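You operate a simulated robot arm through the tools that you are given. There is no shell and no other tool.

You are at the controls of a simulated robot arm. One attempt, no reset.

JOB
Drain the grey water, plug the bowl and refill it to about its line.
Fine: swing the spout over the bowl, and back over the round mat afterwards. Where these are worked on the way, their far stop is far enough and under half their travel is too little: spout.

It is judged by the outcome, as a careful person would: the job done as asked, and still so three seconds after it is handed in. It fails if anything else is knocked over, pushed out of place, dropped, spilled or broken.

ROBOT AND FRAMES
A 7-joint arm with a two-finger parallel gripper, fixed in place. Base frame: the origin is on the floor under the middle of its stand, x ahead of it, y to its left, z up. Lengths are in m, angles in degrees, forces in N, time in s.
With the tool pointing down near the work surface it reaches from about 0.34 to 0.86 m from the base axis. Its first joint turns from -166.0 to 166.0 degrees. Payload 3.43 kg.
The TCP is the grasp point between the finger pads, 0.034 m short of the fingertips. In the tool frame z runs along the fingers and y along their closing line. Largest opening 0.128 m; finger width 0.024, thickness 0.012; the body of the gripper, 0.048 by 0.13 m, starts 0.096 m behind the TCP.
Orientation is that of the tool frame in the base frame, as a unit quaternion [w, x, y, z]. With the fingers straight down and closing along the base's y, the tool's x points along the base's -x, its y along +y and its z along -z.

CONTROLS
- The arm moves only by the tool send_rows. Its argument "targets" is a list of rows, each an object (a shift or turn left out is 0, a gripper value left out holds the last) with "dr": the turn, a rotation vector about the tool's x, y, z in units of 8 degrees (1.0 is 8 degrees), a list of three; "translation": the shift along the tool's x, y, z in units of 40 mm (1.0 is 40 mm), a list of three; "hand": the gripper command, from -1 (fully open) to 1 (shut), values between in proportion. In form: [{"dr": [ax, ay, az], "translation": [x, y, z], "hand": hand}, ...]. A call has 1 to 20 rows; each row shifts and turns the commanded pose from where the row before left it, along the tool's axes as they then stand. A call with a number of a shift or a turn outside -1 to 1 is refused whole. Rows are played at 5 a second. More than 0.05 m and 8.6 degrees between two rows, or a gripper value outside its range, and nothing of the call is played. Where a pose cannot be reached the arm comes as near as it can. A force on the tool above 40 N (or 10 N above the force at the start of the call, whichever is more), or a blocked arm, ends the call early, and 0.2 s more pass. Each finger travels about 0.153 m/s and halts on what it meets, pressing with about 22 N; the grip force reading is that of the motor and also rises with nothing between the fingers. The clock runs only during rows and for 0.2 s after the last one: add rows that do not move to give the fingers time. It gives the time, the measured TCP pose, the force on the tool (base axes), the opening and the grip force at its end, in the units of the frame above (readings bear some noise), with the torque about the TCP (base axes, N m) and any sound that the robot's microphone picked up.
- Cameras (640 x 400 px; columns grow to the right, rows downward): "scene" is fixed at [0.0497, -0.6491, 1.4636]; the picture's right is [0.56, -0.83, 0.00], its down [-0.52, -0.35, -0.78] and it looks along [0.64, 0.43, -0.63] (base axes); focal length 214 px, centre (320, 200). "wrist" rides on the gripper at [0.076, -0.011, -0.16] in the tool frame; the picture's right is [0.15, 0.99, 0.00], its down [-0.88, 0.13, -0.46] and it looks along [-0.45, 0.07, 0.89] (tool axes); focal length 234 px, centre (320, 200). There is no depth. A picture from a camera that has moved, and an enlarged one, comes with that camera's place and axes in the base frame and with its lens.
- grab_frame(camera): a new picture of that camera. No time passes.
- zoom(camera, box): a new picture of the part [left, top, right, bottom] of that camera's present view, enlarged. No time passes.
- close_job(): hands the job in; it is judged then, once.

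Nothing tells you positions but the pictures and the camera data. Unless the task says otherwise, let go and move clear before handing in.

The tools are called after "Emit:" by a JSON object that holds its "fn" and its "kwargs". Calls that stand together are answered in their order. send_rows: Moves the arm, as the interface text tells. Its arguments: {"type":"object","properties":{"targets":{"type":"array"}},"required":["targets"]} The other tools are called the same way: grab_frame (camera) takes a picture; zoom (camera, box) takes an enlarged picture of a part of a camera's view; close_job () hands the job in.

At the start:

```text
time: 0.0
tcp_pos: [0.3709, -0.3709, 1.2835]
tcp_rot: [0.0, 0.0, 1.0, -0.001]
force: [0.7, 1.0, -0.5]
ft_torque: [0.01, 0.01, -0.01]
gripper_width: 0.1278
grasp_force: 0.1
```

scene: 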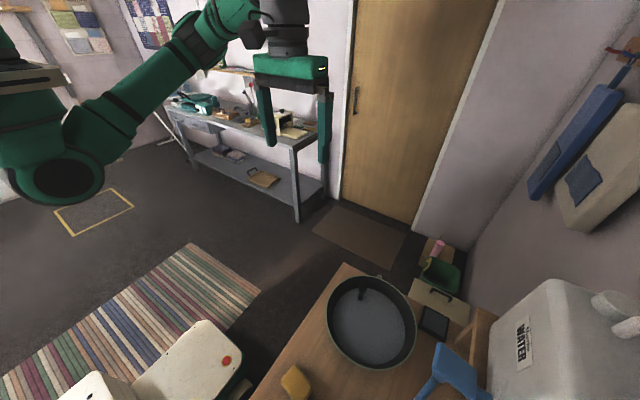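
wrist: 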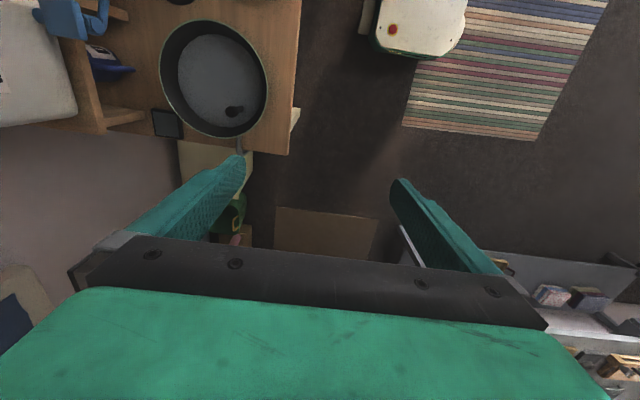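

I see a bowl of grey water on a wooden bench to the lower right of the scene, with a water tank, a blue spout or jug, a sponge and a dark mat nearby. I'll look closer before moving.

Emit:
{"fn": "zoom", "kwargs": {"camera": "scene", "box": [260, 230, 500, 400]}}

Emit:
{"fn": "zoom", "kwargs": {"camera": "scene", "box": [400, 220, 640, 400]}}

Emit:
{"fn": "zoom", "kwargs": {"camera": "wrist", "box": [0, 0, 320, 200]}}

```text
2.35 times, centred on (380, 315) of scene
camera zoom: at [0.0497, -0.6491, 1.4636], right [0.56, -0.83, 0.0], down [-0.52, -0.35, -0.78], along [0.64, 0.43, -0.63], focal length 505 px, centre (179, -71)
```

zoom: 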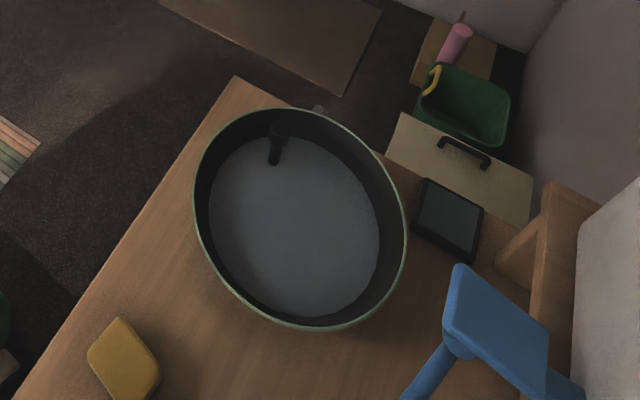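

```text
2.22 times, centred on (520, 310) of scene
camera zoom: at [0.0497, -0.6491, 1.4636], right [0.56, -0.83, 0.0], down [-0.52, -0.35, -0.78], along [0.64, 0.43, -0.63], focal length 477 px, centre (-124, -44)
```

zoom: 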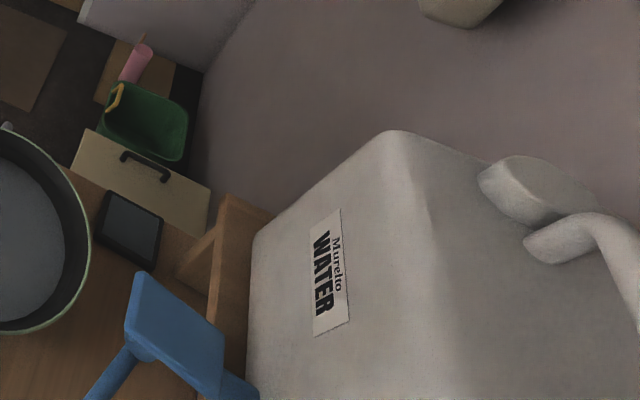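

```text
2.00 times, centred on (160, 100) of wrist
camera zoom: at [0.2945, -0.3835, 1.443], right [-0.15, 0.99, 0.0], down [0.88, 0.13, 0.46], along [0.45, 0.07, -0.89], focal length 468 px, centre (640, 400)
```

zoom: 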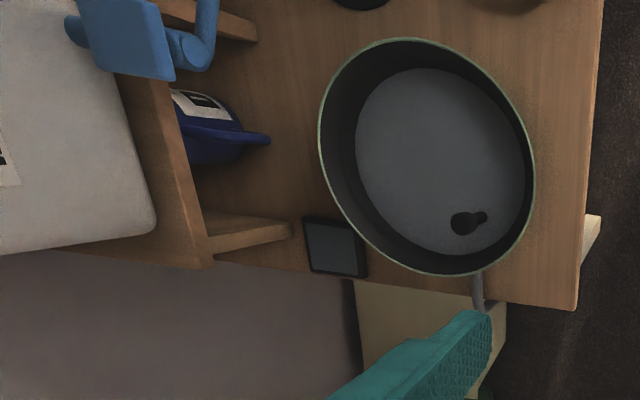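

The bowl rim appears to be centred near (0.33, -0.63, 0.85), with the tank behind it at about y -0.86. I'll shift the arm high and sideways to get a better wrist view of the bench.

Emit:
{"fn": "send_rows", "kwargs": {"targets": [{"translation": [0.2, -0.8, 0]}, {"translation": [0.3, -0.8, 0]}, {"translation": [0.3, -0.8, 0]}, {"translation": [0.3, -0.8, 0]}, {"translation": [0.3, -0.4, 0]}, {}]}}

```text
time: 1.4
tcp_pos: [0.3136, -0.5171, 1.2848]
tcp_rot: [-0.001, -0.001, 1.0, 0.0]
force: [0.1, 0.1, -0.6]
ft_torque: [-0.03, 0.02, 0.03]
gripper_width: 0.1278
grasp_force: 0.1
```

Emit:
{"fn": "grab_frame", "kwargs": {"camera": "wrist"}}

Emit:
{"fn": "grab_frame", "kwargs": {"camera": "scene"}}

```text
taken
camera wrist: at [0.2372, -0.5299, 1.4438], right [-0.15, 0.99, 0.0], down [0.88, 0.13, 0.46], along [0.45, 0.07, -0.89], focal length 234 px, centre (320, 200)
```

wrist: 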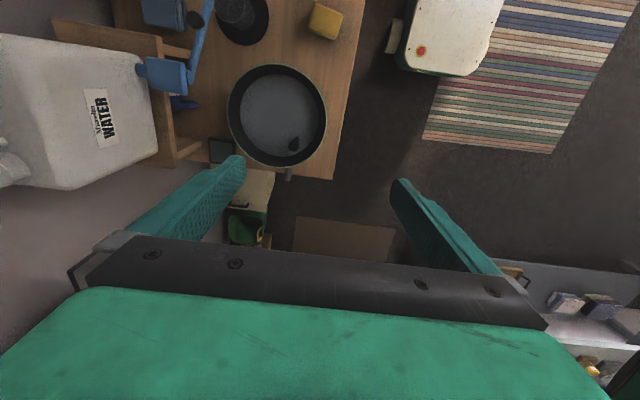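

```text
taken
```

scene: 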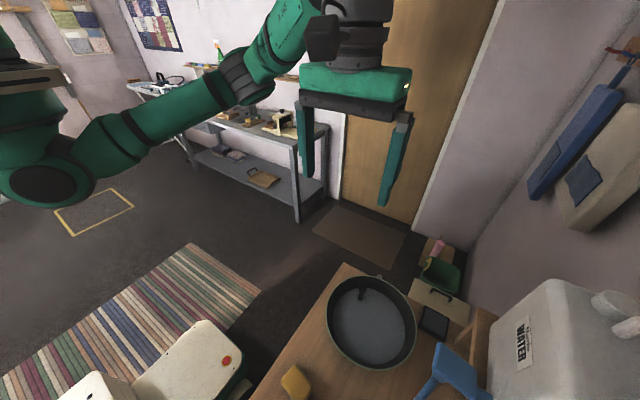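

The round mat with a cup on it is near the back of the bench, and the blue tap body, with a handle and spout, stands in front of the tank. I'll turn the wrist so the camera looks towards -y over the bench.

Emit:
{"fn": "send_rows", "kwargs": {"targets": [{"dr": [0, 0, 1]}, {"dr": [0, 0, 1]}, {"dr": [0, 0, 1]}, {"dr": [0, 0, 1]}, {"dr": [0, 0, 1]}, {"dr": [0, 0, 1]}, {"dr": [0, 0, 1]}, {"dr": [0, 0, 1]}, {"dr": [0, 0, 1]}, {"dr": [0, 0, 1]}, {"dr": [0, 0, 1]}, {}]}}

Emit:
{"fn": "grab_frame", "kwargs": {"camera": "wrist"}}

```text
time: 4.0
tcp_pos: [0.3141, -0.5175, 1.2836]
tcp_rot: [0.0, 0.695, 0.719, 0.0]
force: [-0.1, 0.0, 0.2]
ft_torque: [0.0, -0.01, 0.0]
gripper_width: 0.1281
grasp_force: 0.0
```

```text
taken
camera wrist: at [0.2995, -0.4413, 1.4432], right [0.98, 0.18, 0.0], down [0.16, -0.88, 0.46], along [0.08, -0.45, -0.89], focal length 234 px, centre (320, 200)
```

wrist: 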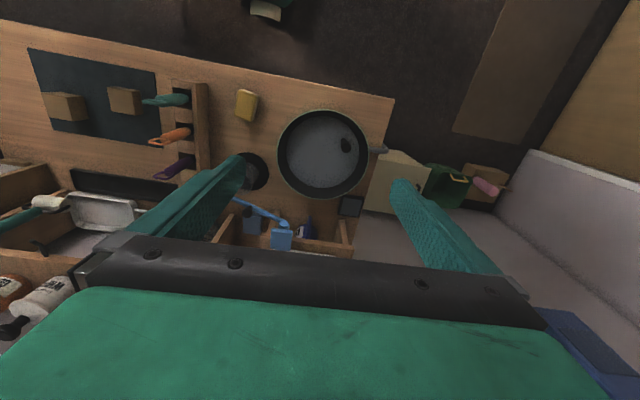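

The camera now looks towards -y, and the tap is partly hidden behind the left finger. I'll back off in +y to get a clear view.

Emit:
{"fn": "send_rows", "kwargs": {"targets": [{"translation": [1, -0.5, 0]}, {"translation": [1, -0.5, 0]}, {"translation": [1, -0.5, 0]}, {"translation": [0.8, -0.5, 0]}, {}]}}

Emit:
{"fn": "grab_frame", "kwargs": {"camera": "wrist"}}

```text
time: 5.2
tcp_pos: [0.2276, -0.3667, 1.2812]
tcp_rot: [0.001, 0.694, 0.72, 0.001]
force: [-0.8, -0.1, -0.4]
ft_torque: [0.01, 0.04, 0.03]
gripper_width: 0.1283
grasp_force: 0.0
```

```text
taken
camera wrist: at [0.2127, -0.2923, 1.4414], right [0.98, 0.18, 0.0], down [0.16, -0.88, 0.46], along [0.08, -0.45, -0.89], focal length 234 px, centre (320, 200)
```

wrist: 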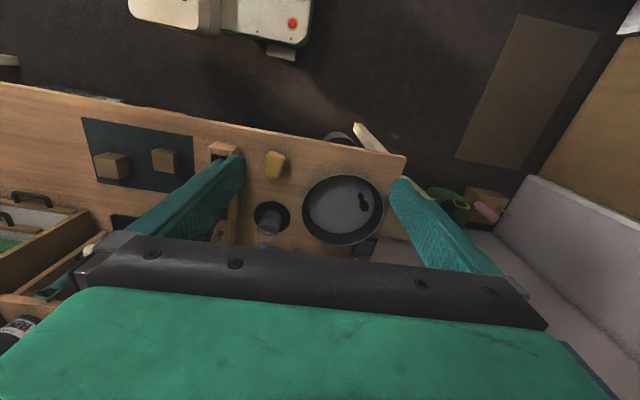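

The gripper now hides the tap. I'll go the other way, further over the bench, so the tap sits higher in the picture.

Emit:
{"fn": "send_rows", "kwargs": {"targets": [{"translation": [-1, 0.1, 0]}, {"translation": [-1, 0.1, 0]}, {"translation": [-1, 0.1, 0]}, {"translation": [-1, 0.1, 0]}, {"translation": [-1, 0.1, 0]}, {"translation": [-1, 0.1, 0]}, {}]}}

Emit:
{"fn": "grab_frame", "kwargs": {"camera": "wrist"}}

Emit:
{"fn": "zoom", "kwargs": {"camera": "wrist", "box": [160, 40, 480, 240]}}

```text
time: 6.8
tcp_pos: [0.2603, -0.6043, 1.2787]
tcp_rot: [0.0, 0.695, 0.719, 0.0]
force: [0.4, 0.5, 1.4]
ft_torque: [0.04, -0.01, -0.01]
gripper_width: 0.1279
grasp_force: 0.0
```

```text
taken
camera wrist: at [0.2461, -0.5293, 1.44], right [0.98, 0.18, 0.0], down [0.16, -0.88, 0.46], along [0.08, -0.45, -0.89], focal length 234 px, centre (320, 200)
```

wrist: 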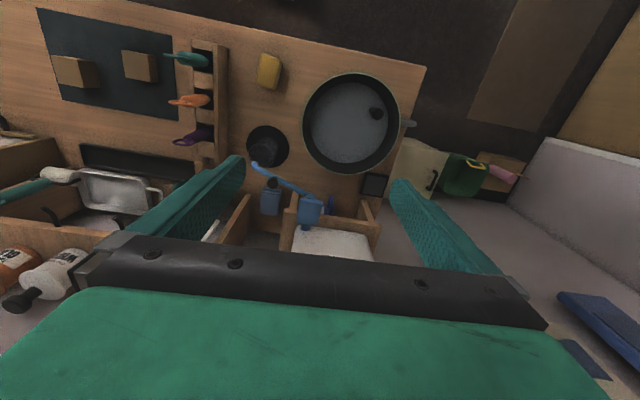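

```text
2.00 times, centred on (320, 140) of wrist
camera zoom: at [0.2461, -0.5293, 1.44], right [0.98, 0.18, 0.0], down [0.16, -0.88, 0.46], along [0.08, -0.45, -0.89], focal length 468 px, centre (320, 320)
```

zoom: 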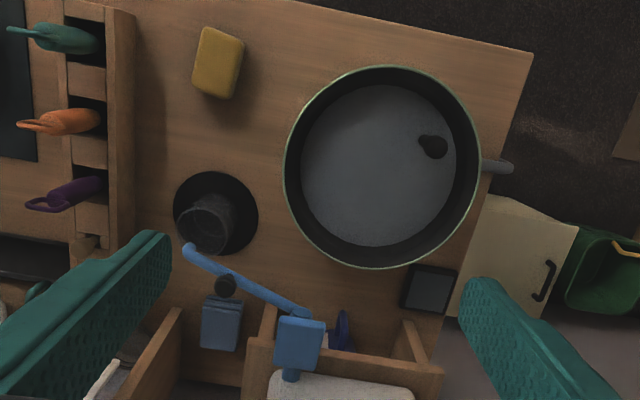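

The layout is clearer now: a blue tap on the tank with a spout reaching over the round black mat and cup, the bowl with a black plug inside, and a grey stub on the bowl's +x side. I'll zoom in on the details.

Emit:
{"fn": "zoom", "kwargs": {"camera": "wrist", "box": [230, 130, 350, 240]}}

Emit:
{"fn": "zoom", "kwargs": {"camera": "wrist", "box": [295, 65, 425, 205]}}

Emit:
{"fn": "zoom", "kwargs": {"camera": "scene", "box": [400, 320, 520, 400]}}

Emit:
{"fn": "zoom", "kwargs": {"camera": "scene", "box": [310, 260, 430, 380]}}

```text
3.64 times, centred on (290, 185) of wrist
camera zoom: at [0.2461, -0.5293, 1.44], right [0.98, 0.18, 0.0], down [0.16, -0.88, 0.46], along [0.08, -0.45, -0.89], focal length 852 px, centre (429, 254)
```

zoom: 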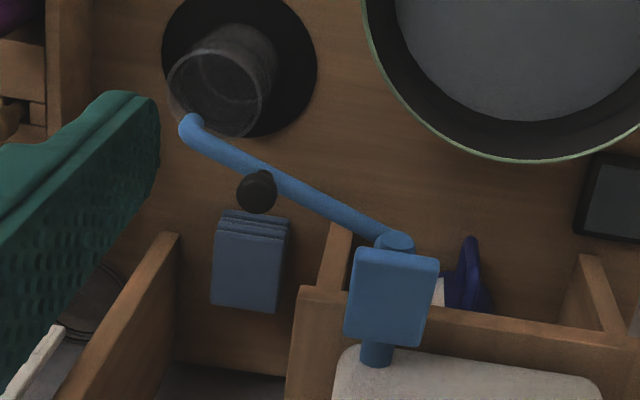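

```text
2.86 times, centred on (360, 135) of wrist
camera zoom: at [0.2461, -0.5293, 1.44], right [0.98, 0.18, 0.0], down [0.16, -0.88, 0.46], along [0.08, -0.45, -0.89], focal length 669 px, centre (206, 386)
```

zoom: 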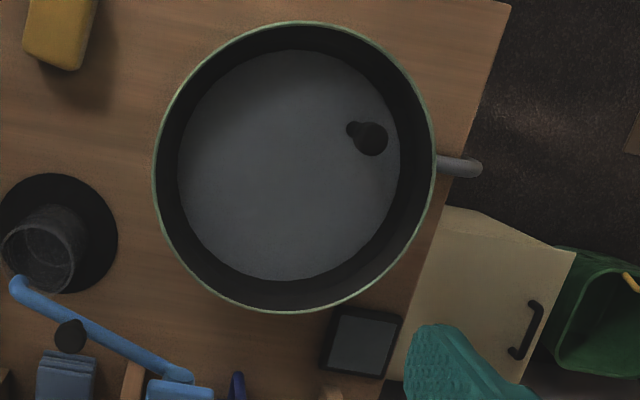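

```text
5.00 times, centred on (460, 360) of scene
camera zoom: at [0.0497, -0.6491, 1.4636], right [0.56, -0.83, 0.0], down [-0.52, -0.35, -0.78], along [0.64, 0.43, -0.63], focal length 1072 px, centre (-380, -600)
```

zoom: 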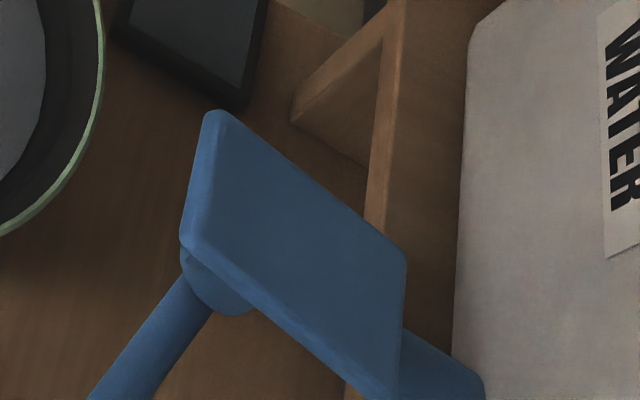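

```text
3.33 times, centred on (370, 320) of scene
camera zoom: at [0.0497, -0.6491, 1.4636], right [0.56, -0.83, 0.0], down [-0.52, -0.35, -0.78], along [0.64, 0.43, -0.63], focal length 715 px, centre (153, -200)
```

zoom: 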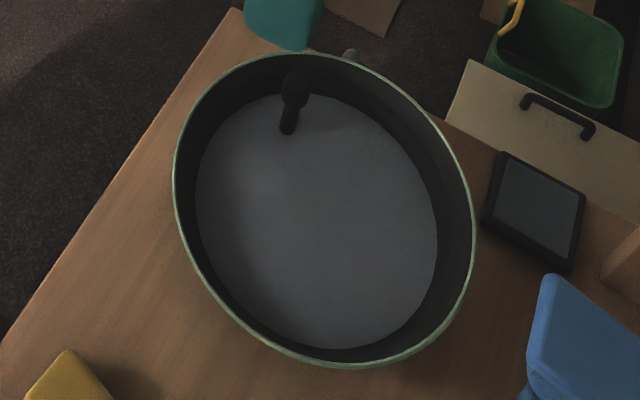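

From two views I place the bowl rim at about (0.334, -0.607, 0.858) with a radius of 0.117, and the plug's knob at (0.382, -0.572, 0.888). The table is at z≈0.745, the mat at (0.124, -0.731), and the tap's paddle at about (0.27, -0.79, 0.99). Next I'll take a lower, tilted look at the tap.

Emit:
{"fn": "send_rows", "kwargs": {"targets": [{"translation": [1, -0.3, 0.5]}, {"translation": [1, -0.3, 0.5]}, {"translation": [1, -0.3, 1]}, {"translation": [0.5, 0, 1]}, {"translation": [0, 0, 1]}, {"dr": [0, -1, 0]}, {"dr": [0, -1, 0]}, {"dr": [0, -1, 0]}, {"dr": [0, -1, 0]}, {"dr": [0, -1, 0]}, {}]}}

Emit:
{"fn": "grab_frame", "kwargs": {"camera": "wrist"}}

Emit:
{"fn": "grab_frame", "kwargs": {"camera": "scene"}}

```text
refused: row 3 steps farther than a row can; nothing moved
```

```text
taken
camera wrist: at [0.2461, -0.5293, 1.44], right [0.98, 0.18, 0.0], down [0.16, -0.88, 0.46], along [0.08, -0.45, -0.89], focal length 234 px, centre (320, 200)
```

wrist: 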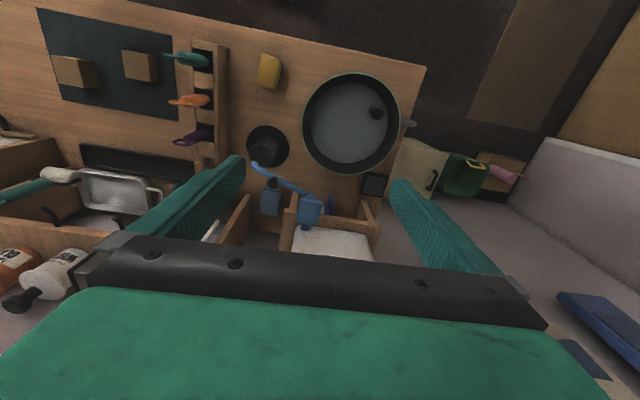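

```text
taken
```

scene: 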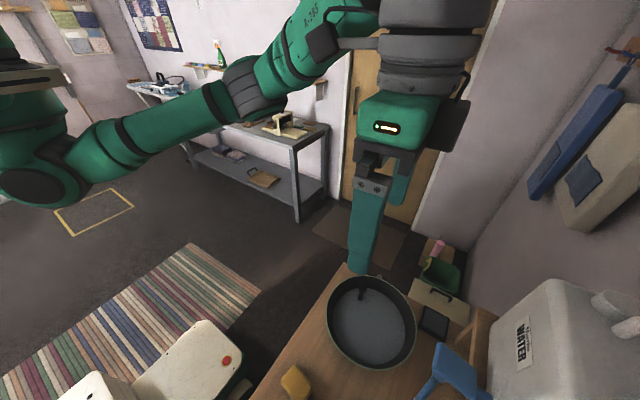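

The call was refused because one row stepped too far, so nothing moved. I'll resend it with smaller steps.

Emit:
{"fn": "send_rows", "kwargs": {"targets": [{"translation": [1, -0.3, 0]}, {"translation": [1, -0.3, 0]}, {"translation": [1, -0.3, 0]}, {"translation": [0.5, 0, 0.8]}, {"translation": [0, 0, 1]}, {"translation": [0, 0, 1]}, {"translation": [0, 0, 1]}, {"dr": [0, -1, 0]}, {"dr": [0, -1, 0]}, {"dr": [0, -1, 0]}, {"dr": [0, -1, 0]}, {"dr": [0, -1, 0]}, {}]}}

Emit:
{"fn": "grab_frame", "kwargs": {"camera": "wrist"}}

Emit:
{"fn": "grab_frame", "kwargs": {"camera": "scene"}}

```text
time: 9.6
tcp_pos: [0.2204, -0.4678, 1.1315]
tcp_rot: [0.246, 0.653, 0.676, -0.239]
force: [0.5, -0.2, -0.7]
ft_torque: [-0.01, 0.0, 0.0]
gripper_width: 0.1278
grasp_force: 0.0
```

```text
taken
camera wrist: at [0.2033, -0.3072, 1.2055], right [0.98, 0.15, -0.09], down [0.14, -0.38, 0.92], along [0.1, -0.92, -0.39], focal length 234 px, centre (320, 200)
```

wrist: 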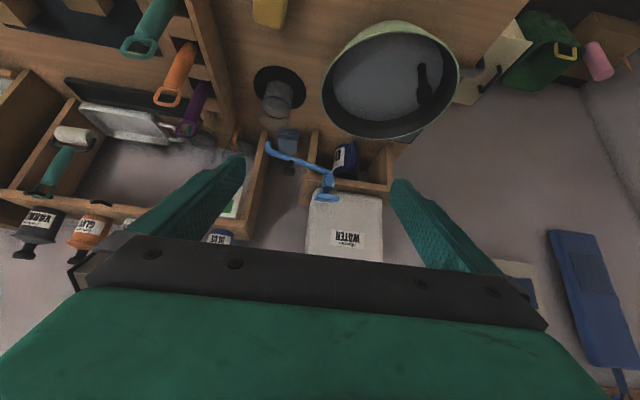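

```text
taken
```

scene: 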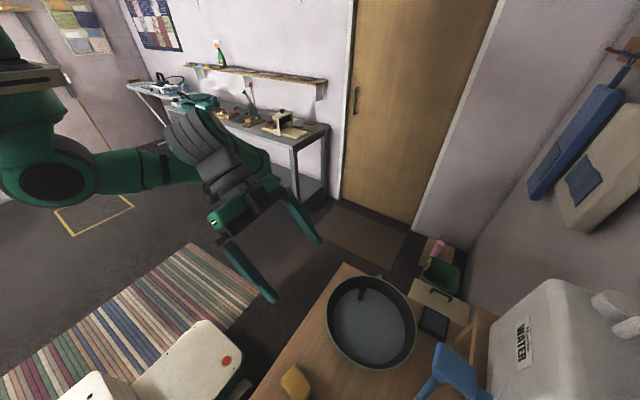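

Emit:
{"fn": "zoom", "kwargs": {"camera": "wrist", "box": [240, 60, 400, 260]}}

Emit:
{"fn": "zoom", "kwargs": {"camera": "wrist", "box": [240, 120, 360, 220]}}

Emit:
{"fn": "zoom", "kwargs": {"camera": "wrist", "box": [310, 10, 470, 140]}}

```text
2.00 times, centred on (320, 160) of wrist
camera zoom: at [0.2033, -0.3072, 1.2055], right [0.98, 0.15, -0.09], down [0.14, -0.38, 0.92], along [0.1, -0.92, -0.39], focal length 468 px, centre (320, 280)
```

zoom: 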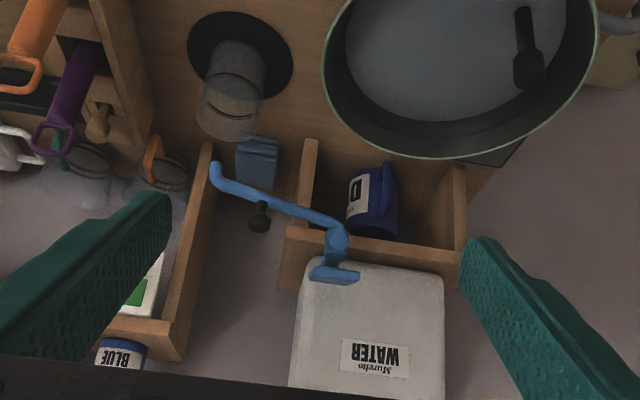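

```text
4.00 times, centred on (300, 170) of wrist
camera zoom: at [0.2033, -0.3072, 1.2055], right [0.98, 0.15, -0.09], down [0.14, -0.38, 0.92], along [0.1, -0.92, -0.39], focal length 937 px, centre (400, 320)
```

zoom: 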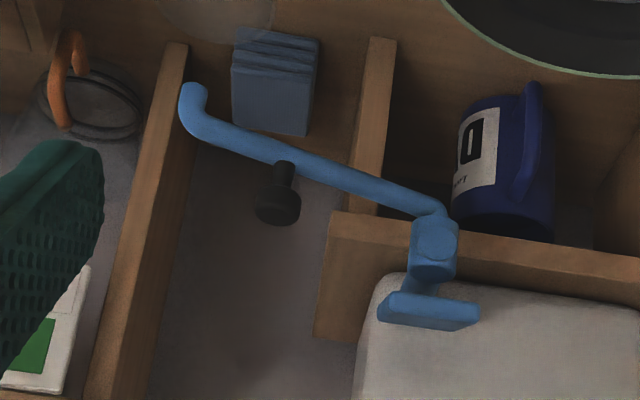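

```text
3.08 times, centred on (390, 75) of wrist
camera zoom: at [0.2033, -0.3072, 1.2055], right [0.98, 0.15, -0.09], down [0.14, -0.38, 0.92], along [0.1, -0.92, -0.39], focal length 720 px, centre (105, 585)
```

zoom: 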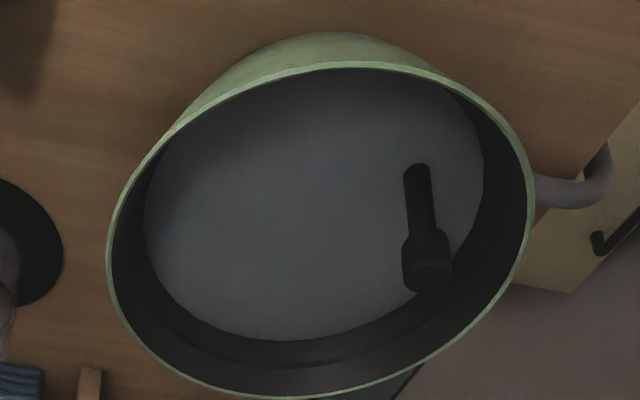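

The picture is upside-down but clear: the spout carries an upright black knob at about (0.18, -0.747, 0.96) and pivots near (0.268, -0.766). The paddle lever sits on the tap body, and the plug has a thick cylindrical head. I'll look for the fill line inside the bowl.

Emit:
{"fn": "zoom", "kwargs": {"camera": "wrist", "box": [320, 80, 420, 145]}}

Emit:
{"fn": "zoom", "kwargs": {"camera": "wrist", "box": [390, 10, 480, 120]}}

Emit:
{"fn": "zoom", "kwargs": {"camera": "scene", "box": [320, 268, 420, 330]}}

Emit:
{"fn": "zoom", "kwargs": {"camera": "wrist", "box": [300, 160, 350, 210]}}

```text
6.15 times, centred on (370, 112) of wrist
camera zoom: at [0.2033, -0.3072, 1.2055], right [0.98, 0.15, -0.09], down [0.14, -0.38, 0.92], along [0.1, -0.92, -0.39], focal length 1441 px, centre (12, 738)
```

zoom: 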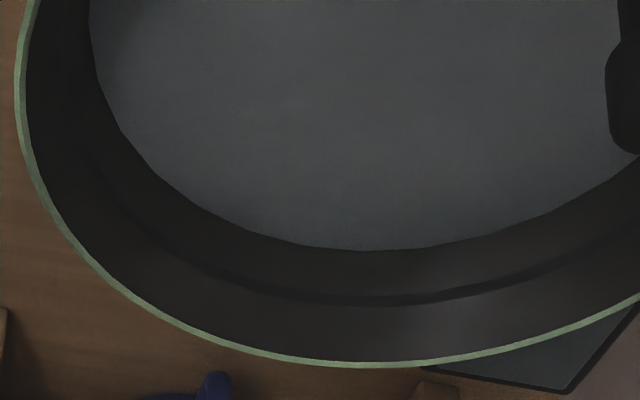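

```text
3.64 times, centred on (435, 65) of wrist
camera zoom: at [0.2033, -0.3072, 1.2055], right [0.98, 0.15, -0.09], down [0.14, -0.38, 0.92], along [0.1, -0.92, -0.39], focal length 852 px, centre (-98, 691)
```

zoom: 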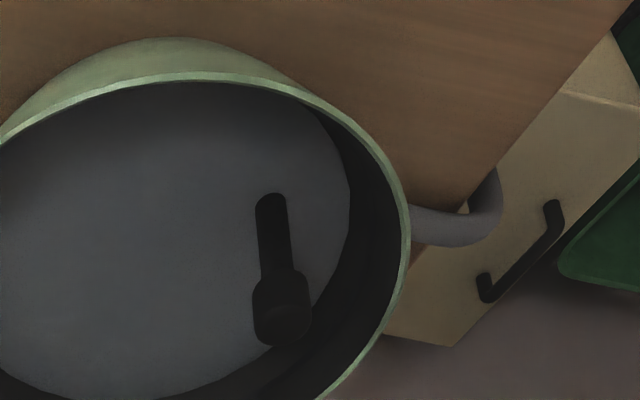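

```text
6.40 times, centred on (370, 299) of scene
camera zoom: at [0.0497, -0.6491, 1.4636], right [0.56, -0.83, 0.0], down [-0.52, -0.35, -0.78], along [0.64, 0.43, -0.63], focal length 1373 px, centre (0, -434)
```

zoom: 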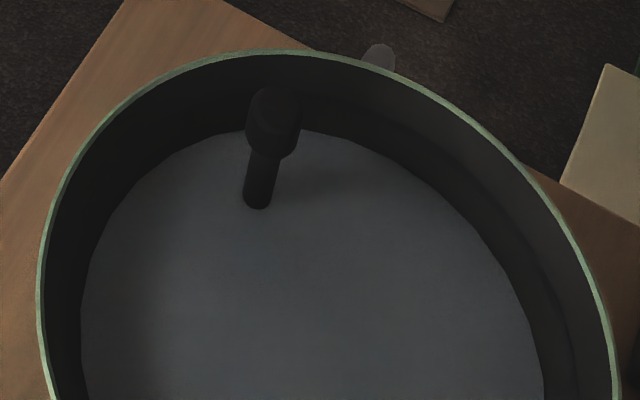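

```text
8.00 times, centred on (325, 185) of wrist
camera zoom: at [0.2033, -0.3072, 1.2055], right [0.98, 0.15, -0.09], down [0.14, -0.38, 0.92], along [0.1, -0.92, -0.39], focal length 1873 px, centre (280, 320)
```

zoom: 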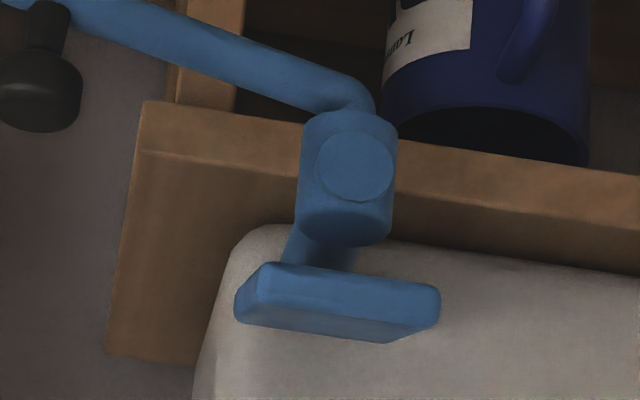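

A thin dark ring on the inner wall, roughly 2 cm below the rim (z≈0.835), must be the fill line; the water now stands lower, at about 0.81. Before working the tap I want a side view of the paddle from the -x side.

Emit:
{"fn": "send_rows", "kwargs": {"targets": [{"dr": [0, 1, 0]}, {"dr": [0, 1, 0]}, {"dr": [0, 1, 0]}, {"dr": [0, 1, 0]}, {"dr": [0, 1, 0]}, {"dr": [0, 0, -1]}, {"dr": [0, 0, -1]}, {"dr": [0, 0, -1]}, {"dr": [0, 0, -1]}, {"dr": [0, 0, -1]}, {"dr": [0, 0, -1]}, {"dr": [0, 0, -1]}, {"dr": [0, 0, -1]}, {"dr": [0, 0, -1]}, {"dr": [0, 0, -1]}, {"dr": [0, 0, -1]}, {}]}}

Emit:
{"fn": "send_rows", "kwargs": {"targets": [{"translation": [0.4, -0.8, 0]}, {"translation": [0.4, -0.8, 0]}, {"translation": [0.5, -0.8, 0]}, {"translation": [0.5, -0.8, 0]}, {"translation": [0.5, -0.8, 0]}, {"translation": [0.5, -0.8, 0]}, {"translation": [0.5, -0.8, 0]}, {"dr": [0, -1, 0]}, {"dr": [0, -1, 0]}, {"dr": [0, -1, 0]}, {"dr": [0, -1, 0]}, {"dr": [0, -1, 0]}, {}]}}

Emit:
{"fn": "grab_frame", "kwargs": {"camera": "wrist"}}

Emit:
{"fn": "grab_frame", "kwargs": {"camera": "scene"}}

```text
time: 13.2
tcp_pos: [0.2209, -0.4689, 1.1327]
tcp_rot: [0.0, -0.001, 1.0, 0.001]
force: [0.5, -0.6, 0.0]
ft_torque: [0.02, 0.0, 0.01]
gripper_width: 0.1278
grasp_force: 0.0
```

```text
time: 16.0
tcp_pos: [0.0903, -0.6911, 1.131]
tcp_rot: [0.342, 0.0, 0.94, 0.0]
force: [-0.2, 0.4, -0.4]
ft_torque: [-0.03, 0.02, -0.02]
gripper_width: 0.128
grasp_force: 0.1
```

```text
taken
camera wrist: at [-0.0725, -0.7031, 1.2055], right [-0.11, 0.99, -0.09], down [0.38, 0.13, 0.92], along [0.92, 0.07, -0.39], focal length 234 px, centre (320, 200)
```

wrist: 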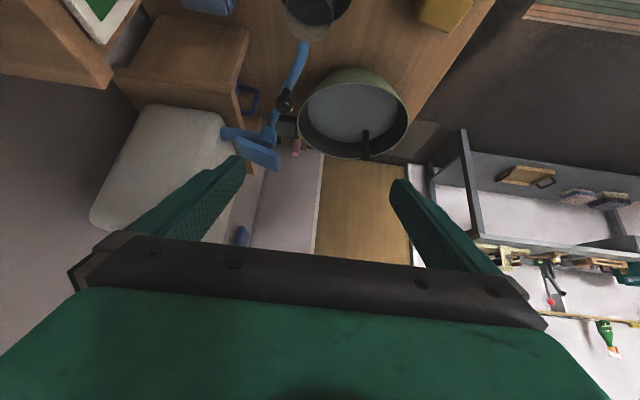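

```text
taken
```

scene: 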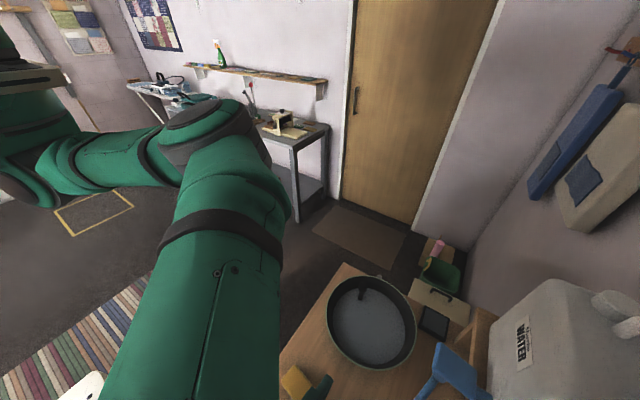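

Emit:
{"fn": "zoom", "kwargs": {"camera": "wrist", "box": [210, 40, 320, 190]}}

Emit:
{"fn": "zoom", "kwargs": {"camera": "wrist", "box": [215, 110, 295, 180]}}

Emit:
{"fn": "zoom", "kwargs": {"camera": "wrist", "box": [285, 60, 415, 170]}}

```text
2.67 times, centred on (265, 115) of wrist
camera zoom: at [-0.0725, -0.7031, 1.2055], right [-0.11, 0.99, -0.09], down [0.38, 0.13, 0.92], along [0.92, 0.07, -0.39], focal length 624 px, centre (467, 427)
```

zoom: 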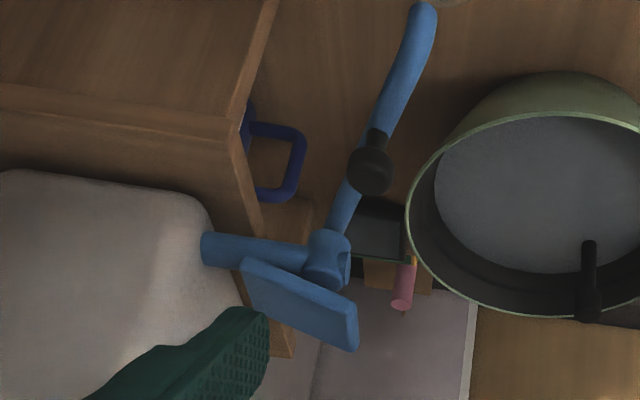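

```text
5.71 times, centred on (255, 145) of wrist
camera zoom: at [-0.0725, -0.7031, 1.2055], right [-0.11, 0.99, -0.09], down [0.38, 0.13, 0.92], along [0.92, 0.07, -0.39], focal length 1338 px, centre (691, 514)
```

zoom: 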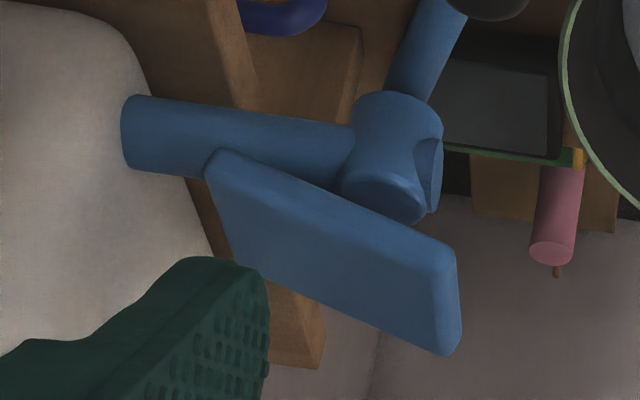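

```text
3.64 times, centred on (350, 115) of wrist
camera zoom: at [-0.0725, -0.7031, 1.2055], right [-0.11, 0.99, -0.09], down [0.38, 0.13, 0.92], along [0.92, 0.07, -0.39], focal length 852 px, centre (211, 509)
```

zoom: 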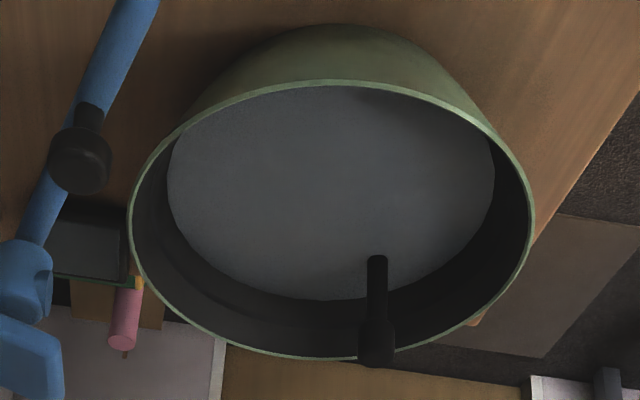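

The side view shows the paddle hinged at its rear (tank side) with its front edge raised above the tap body, so it's pressed down at the front. I'll start with draining: straighten the tool, travel high over the plug and align the fingers across it.

Emit:
{"fn": "send_rows", "kwargs": {"targets": [{"dr": [0, 1, 0]}, {"dr": [0, 1, 0]}, {"dr": [0, 1, 0]}, {"dr": [0, 1, 0]}, {"dr": [0, 1, 0]}, {"translation": [-0.9, 0.37, 0]}, {"translation": [-0.9, 0.37, 0]}, {"translation": [-0.9, 0.37, 0]}, {"translation": [-0.9, 0.37, 0]}, {"translation": [-0.9, 0.37, 0]}, {"translation": [-0.9, 0.37, 0]}, {"translation": [-0.9, 0.37, 0]}, {"translation": [-0.9, 0.37, 0]}, {"dr": [0, 0, -1]}, {"dr": [0, 0, -1]}, {"dr": [0, 0, -1]}, {"dr": [0, 0, -1]}, {"dr": [0, 0, -0.4]}, {"hand": 0.06}, {}]}}

Emit:
{"fn": "grab_frame", "kwargs": {"camera": "wrist"}}

Emit:
{"fn": "grab_frame", "kwargs": {"camera": "scene"}}

```text
time: 20.2
tcp_pos: [0.3769, -0.5725, 1.1301]
tcp_rot: [0.0, -0.303, 0.953, 0.0]
force: [0.7, 0.0, 0.2]
ft_torque: [0.0, -0.01, 0.02]
gripper_width: 0.0603
grasp_force: 0.1
```

```text
taken
camera wrist: at [0.3206, -0.6261, 1.291], right [-0.69, 0.72, 0.0], down [0.64, 0.61, 0.46], along [0.33, 0.31, -0.89], focal length 234 px, centre (320, 200)
```

wrist: 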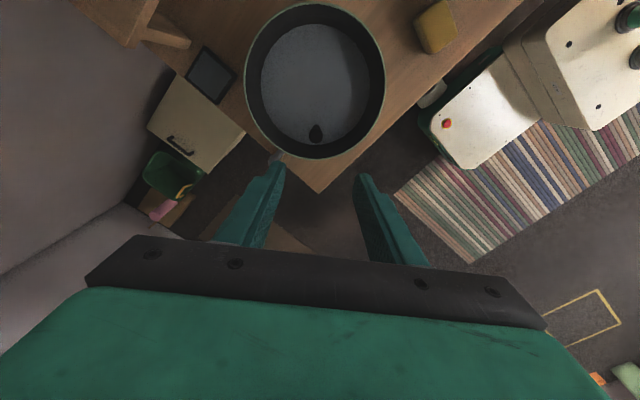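

```text
taken
```

scene: 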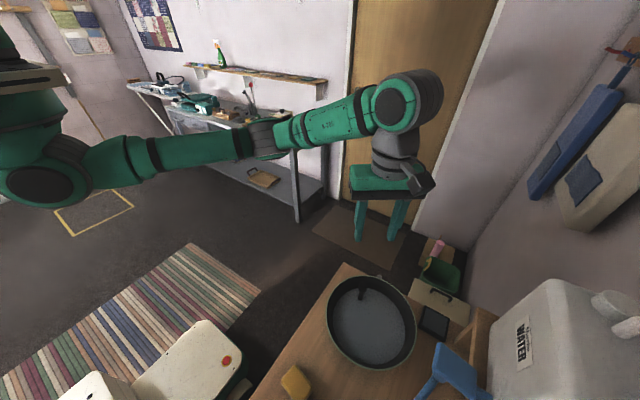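

The fingers are lined up above the plug at the planned angle. I'll zoom to refine the plug position before descending.

Emit:
{"fn": "zoom", "kwargs": {"camera": "wrist", "box": [240, 0, 400, 170]}}

Emit:
{"fn": "zoom", "kwargs": {"camera": "wrist", "box": [290, 100, 350, 160]}}

```text
2.35 times, centred on (320, 85) of wrist
camera zoom: at [0.3206, -0.6261, 1.291], right [-0.69, 0.72, 0.0], down [0.64, 0.61, 0.46], along [0.33, 0.31, -0.89], focal length 551 px, centre (320, 471)
```

zoom: 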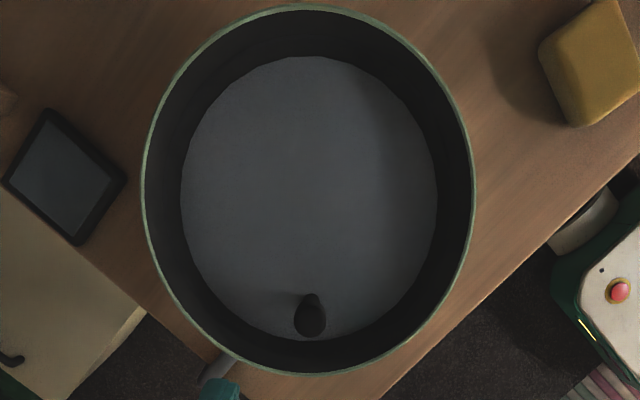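

```text
6.67 times, centred on (320, 130) of wrist
camera zoom: at [0.3206, -0.6261, 1.291], right [-0.69, 0.72, 0.0], down [0.64, 0.61, 0.46], along [0.33, 0.31, -0.89], focal length 1561 px, centre (320, 667)
```

zoom: 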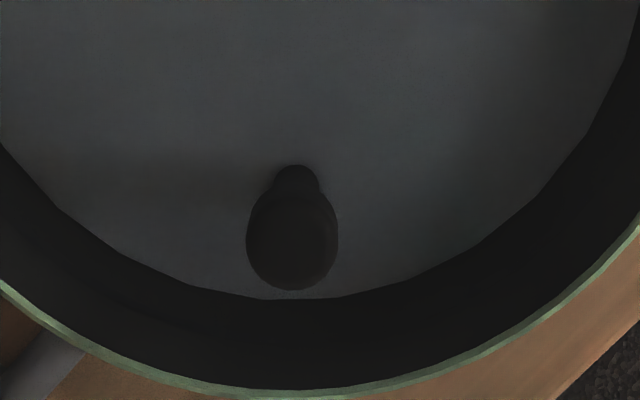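

I refine the plug to about (0.386, -0.572) and the bowl centre to about (0.336, -0.619). I'll descend to just above the knob and check.

Emit:
{"fn": "send_rows", "kwargs": {"targets": [{"translation": [-0.18, -0.13, 0.5]}, {"translation": [0, 0, 0.9]}, {"translation": [0, 0, 0.9]}, {"translation": [0, 0, 0.9]}, {"translation": [0, 0, 0.9]}, {"translation": [0, 0, 0.8]}, {}]}}

Emit:
{"fn": "grab_frame", "kwargs": {"camera": "wrist"}}

Emit:
{"fn": "zoom", "kwargs": {"camera": "scene", "box": [310, 240, 430, 360]}}

```text
time: 21.8
tcp_pos: [0.3849, -0.5738, 0.9363]
tcp_rot: [0.0, -0.303, 0.953, 0.0]
force: [-0.4, 0.2, -0.1]
ft_torque: [0.01, -0.01, 0.0]
gripper_width: 0.0601
grasp_force: 0.1
```

```text
taken
camera wrist: at [0.3299, -0.6263, 1.0966], right [-0.69, 0.72, 0.0], down [0.64, 0.61, 0.46], along [0.33, 0.31, -0.89], focal length 234 px, centre (320, 200)
```

wrist: 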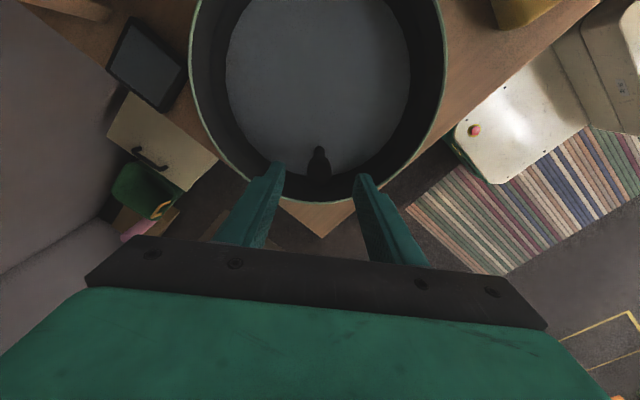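

```text
3.33 times, centred on (370, 300) of scene
camera zoom: at [0.0497, -0.6491, 1.4636], right [0.56, -0.83, 0.0], down [-0.52, -0.35, -0.78], along [0.64, 0.43, -0.63], focal length 715 px, centre (153, -133)
```

zoom: 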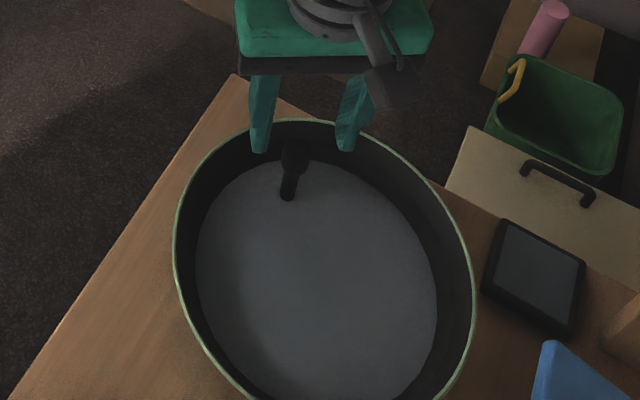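

The plug head sits centrally between the fingers. I'll go down to z≈0.874 and grip the head.

Emit:
{"fn": "send_rows", "kwargs": {"targets": [{"translation": [-0.05, 0, 0.6]}, {"translation": [0, 0, 0.6]}, {"translation": [0, 0, 0.35]}, {"hand": 0.4}, {"hand": 0.7}, {"hand": 1}, {"hand": 1}, {"hand": 1}]}}

Emit:
{"fn": "zoom", "kwargs": {"camera": "scene", "box": [310, 240, 430, 360]}}

Emit:
{"fn": "grab_frame", "kwargs": {"camera": "wrist"}}

```text
time: 23.6
tcp_pos: [0.3879, -0.5714, 0.8724]
tcp_rot: [0.0, -0.302, 0.953, 0.0]
force: [-0.7, 0.3, -0.1]
ft_torque: [0.07, 0.06, -0.01]
gripper_width: 0.0228
grasp_force: 22.3
```

```text
3.33 times, centred on (370, 300) of scene
camera zoom: at [0.0497, -0.6491, 1.4636], right [0.56, -0.83, 0.0], down [-0.52, -0.35, -0.78], along [0.64, 0.43, -0.63], focal length 715 px, centre (153, -133)
```

zoom: 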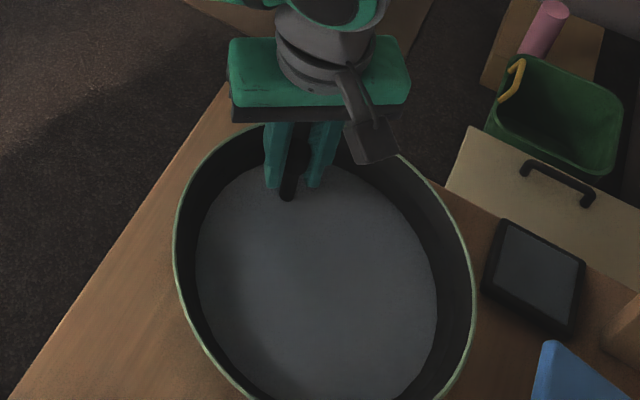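

```text
taken
camera wrist: at [0.3317, -0.6249, 1.0327], right [-0.69, 0.72, 0.0], down [0.64, 0.61, 0.46], along [0.33, 0.31, -0.89], focal length 234 px, centre (320, 200)
```

wrist: 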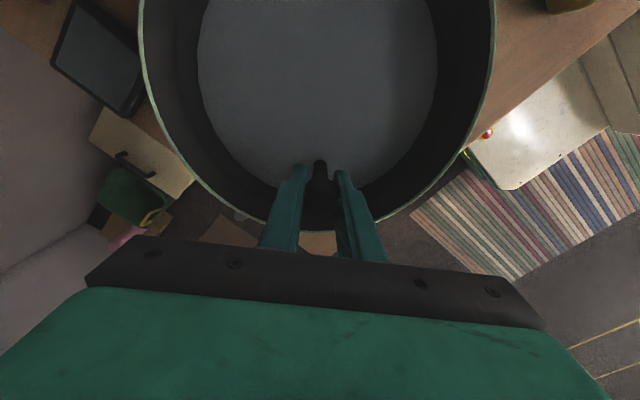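

The head is gripped at 22.8 mm, with the TCP at (0.3879, -0.5714, 0.8724). I'll lift straight up gently.

Emit:
{"fn": "send_rows", "kwargs": {"targets": [{"translation": [0, 0, -0.2]}, {"translation": [0, 0, -0.3]}, {"translation": [0, 0, -0.5]}, {}]}}

Emit:
{"fn": "zoom", "kwargs": {"camera": "scene", "box": [310, 240, 430, 360]}}

Emit:
{"fn": "grab_frame", "kwargs": {"camera": "wrist"}}

```text
time: 24.6
tcp_pos: [0.3903, -0.5734, 0.9144]
tcp_rot: [0.0, -0.303, 0.953, 0.0]
force: [0.3, -0.1, -0.5]
ft_torque: [-0.01, 0.02, -0.02]
gripper_width: 0.0227
grasp_force: 22.4
```

```text
3.33 times, centred on (370, 300) of scene
camera zoom: at [0.0497, -0.6491, 1.4636], right [0.56, -0.83, 0.0], down [-0.52, -0.35, -0.78], along [0.64, 0.43, -0.63], focal length 715 px, centre (153, -133)
```

zoom: 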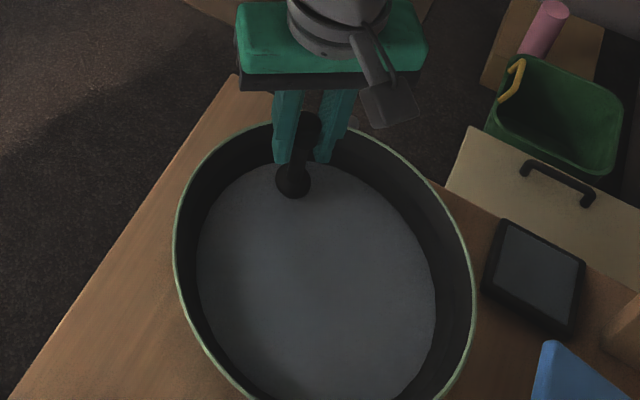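

```text
taken
camera wrist: at [0.3336, -0.6271, 1.0738], right [-0.69, 0.72, 0.0], down [0.64, 0.61, 0.46], along [0.33, 0.31, -0.89], focal length 234 px, centre (320, 200)
```

wrist: 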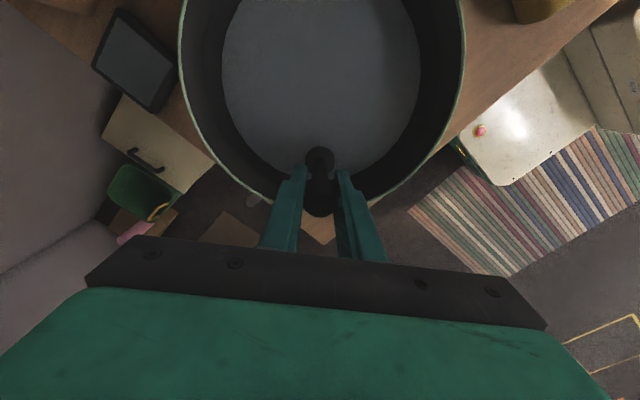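

The plug has lifted out of the drain with no resistance. I'll raise it a little more, hold it above the bowl and let the water run out.

Emit:
{"fn": "send_rows", "kwargs": {"targets": [{"translation": [0, 0, -0.5]}, {"translation": [0, 0, -0.5]}, {}, {}, {}, {}, {}, {}, {}, {}, {}, {}, {}, {}, {}, {}, {}, {}, {}, {}]}}

Emit:
{"fn": "zoom", "kwargs": {"camera": "scene", "box": [310, 240, 430, 360]}}

Emit:
{"fn": "grab_frame", "kwargs": {"camera": "wrist"}}

```text
time: 28.8
tcp_pos: [0.3893, -0.5732, 0.9532]
tcp_rot: [0.0, -0.303, 0.953, 0.0]
force: [0.4, -0.4, -0.8]
ft_torque: [0.01, 0.01, 0.02]
gripper_width: 0.0225
grasp_force: 22.2
```

```text
3.33 times, centred on (370, 300) of scene
camera zoom: at [0.0497, -0.6491, 1.4636], right [0.56, -0.83, 0.0], down [-0.52, -0.35, -0.78], along [0.64, 0.43, -0.63], focal length 715 px, centre (153, -133)
```

zoom: 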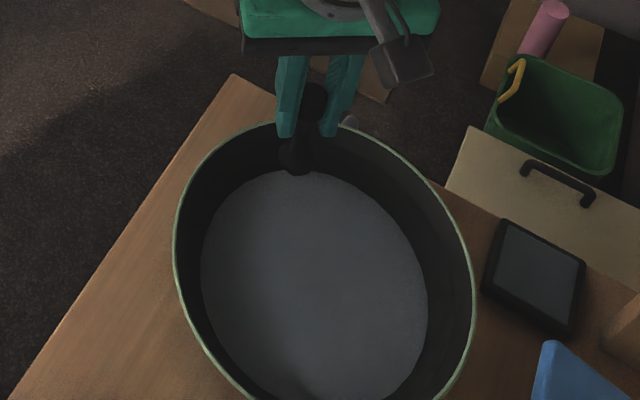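

```text
taken
camera wrist: at [0.3336, -0.6256, 1.1134], right [-0.69, 0.72, 0.0], down [0.64, 0.61, 0.46], along [0.33, 0.31, -0.89], focal length 234 px, centre (320, 200)
```

wrist: 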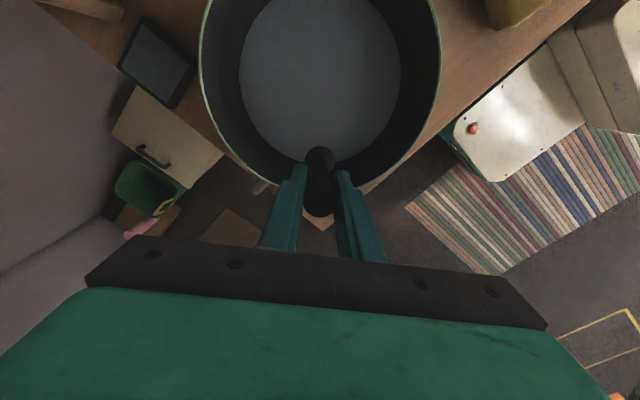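

The level is dropping, so I'll keep holding while it drains.

Emit:
{"fn": "send_rows", "kwargs": {"targets": [{}, {}, {}, {}, {}, {}, {}, {}, {}, {}, {}, {}, {}, {}, {}, {}, {}, {}, {}, {}]}}

Emit:
{"fn": "send_rows", "kwargs": {"targets": [{}, {}, {}, {}, {}, {}, {}, {}, {}, {}, {}, {}, {}, {}, {}, {}, {}, {}, {}, {}]}}

Emit:
{"fn": "zoom", "kwargs": {"camera": "scene", "box": [310, 240, 430, 360]}}

Emit:
{"fn": "grab_frame", "kwargs": {"camera": "wrist"}}

```text
time: 33.0
tcp_pos: [0.3905, -0.5721, 0.9536]
tcp_rot: [0.0, -0.302, 0.953, 0.0]
force: [-0.3, -0.8, 0.4]
ft_torque: [-0.01, -0.02, 0.03]
gripper_width: 0.0228
grasp_force: 21.3
```

```text
time: 37.2
tcp_pos: [0.3903, -0.5723, 0.9549]
tcp_rot: [0.0, -0.302, 0.953, 0.001]
force: [-0.1, -0.1, -0.1]
ft_torque: [-0.03, 0.0, 0.0]
gripper_width: 0.0225
grasp_force: 21.8
```

```text
3.33 times, centred on (370, 300) of scene
camera zoom: at [0.0497, -0.6491, 1.4636], right [0.56, -0.83, 0.0], down [-0.52, -0.35, -0.78], along [0.64, 0.43, -0.63], focal length 715 px, centre (153, -133)
```

zoom: 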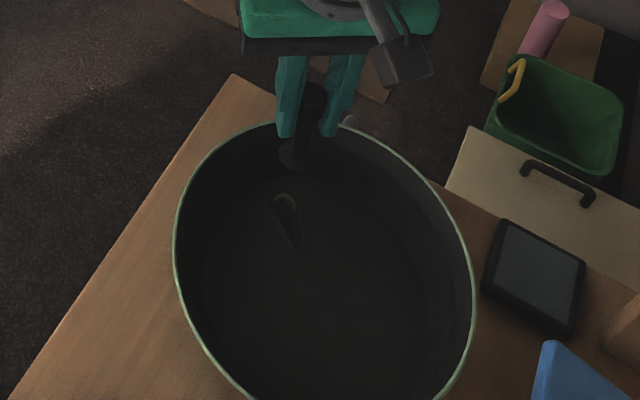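

```text
taken
camera wrist: at [0.3336, -0.6256, 1.1134], right [-0.69, 0.72, 0.0], down [0.64, 0.61, 0.46], along [0.33, 0.31, -0.89], focal length 234 px, centre (320, 200)
```

wrist: 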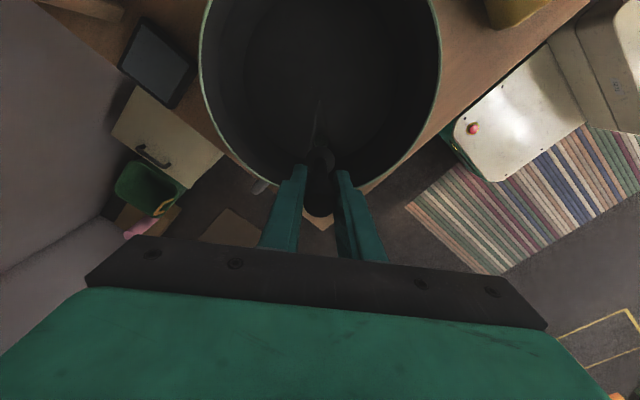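

The bowl looks empty and the drain hole is showing. I'll look closer for any remaining water.

Emit:
{"fn": "zoom", "kwargs": {"camera": "scene", "box": [335, 275, 395, 335]}}

Emit:
{"fn": "zoom", "kwargs": {"camera": "wrist", "box": [260, 60, 380, 200]}}

```text
6.67 times, centred on (365, 305) of scene
camera zoom: at [0.0497, -0.6491, 1.4636], right [0.56, -0.83, 0.0], down [-0.52, -0.35, -0.78], along [0.64, 0.43, -0.63], focal length 1430 px, centre (20, -500)
```

zoom: 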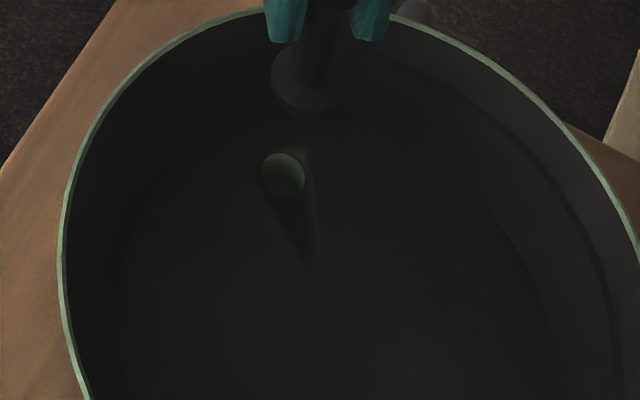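

```text
2.86 times, centred on (320, 130) of wrist
camera zoom: at [0.3336, -0.6256, 1.1134], right [-0.69, 0.72, 0.0], down [0.64, 0.61, 0.46], along [0.33, 0.31, -0.89], focal length 669 px, centre (320, 400)
```

zoom: 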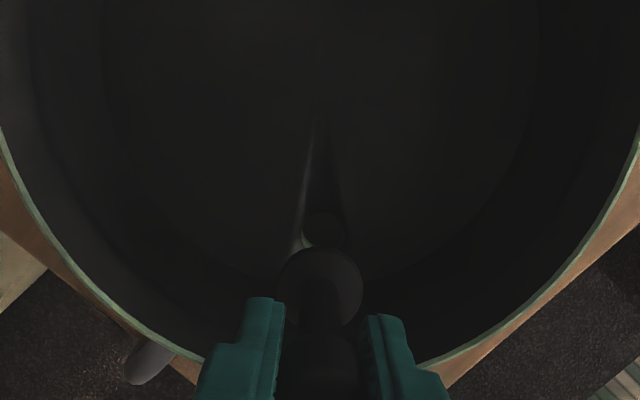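

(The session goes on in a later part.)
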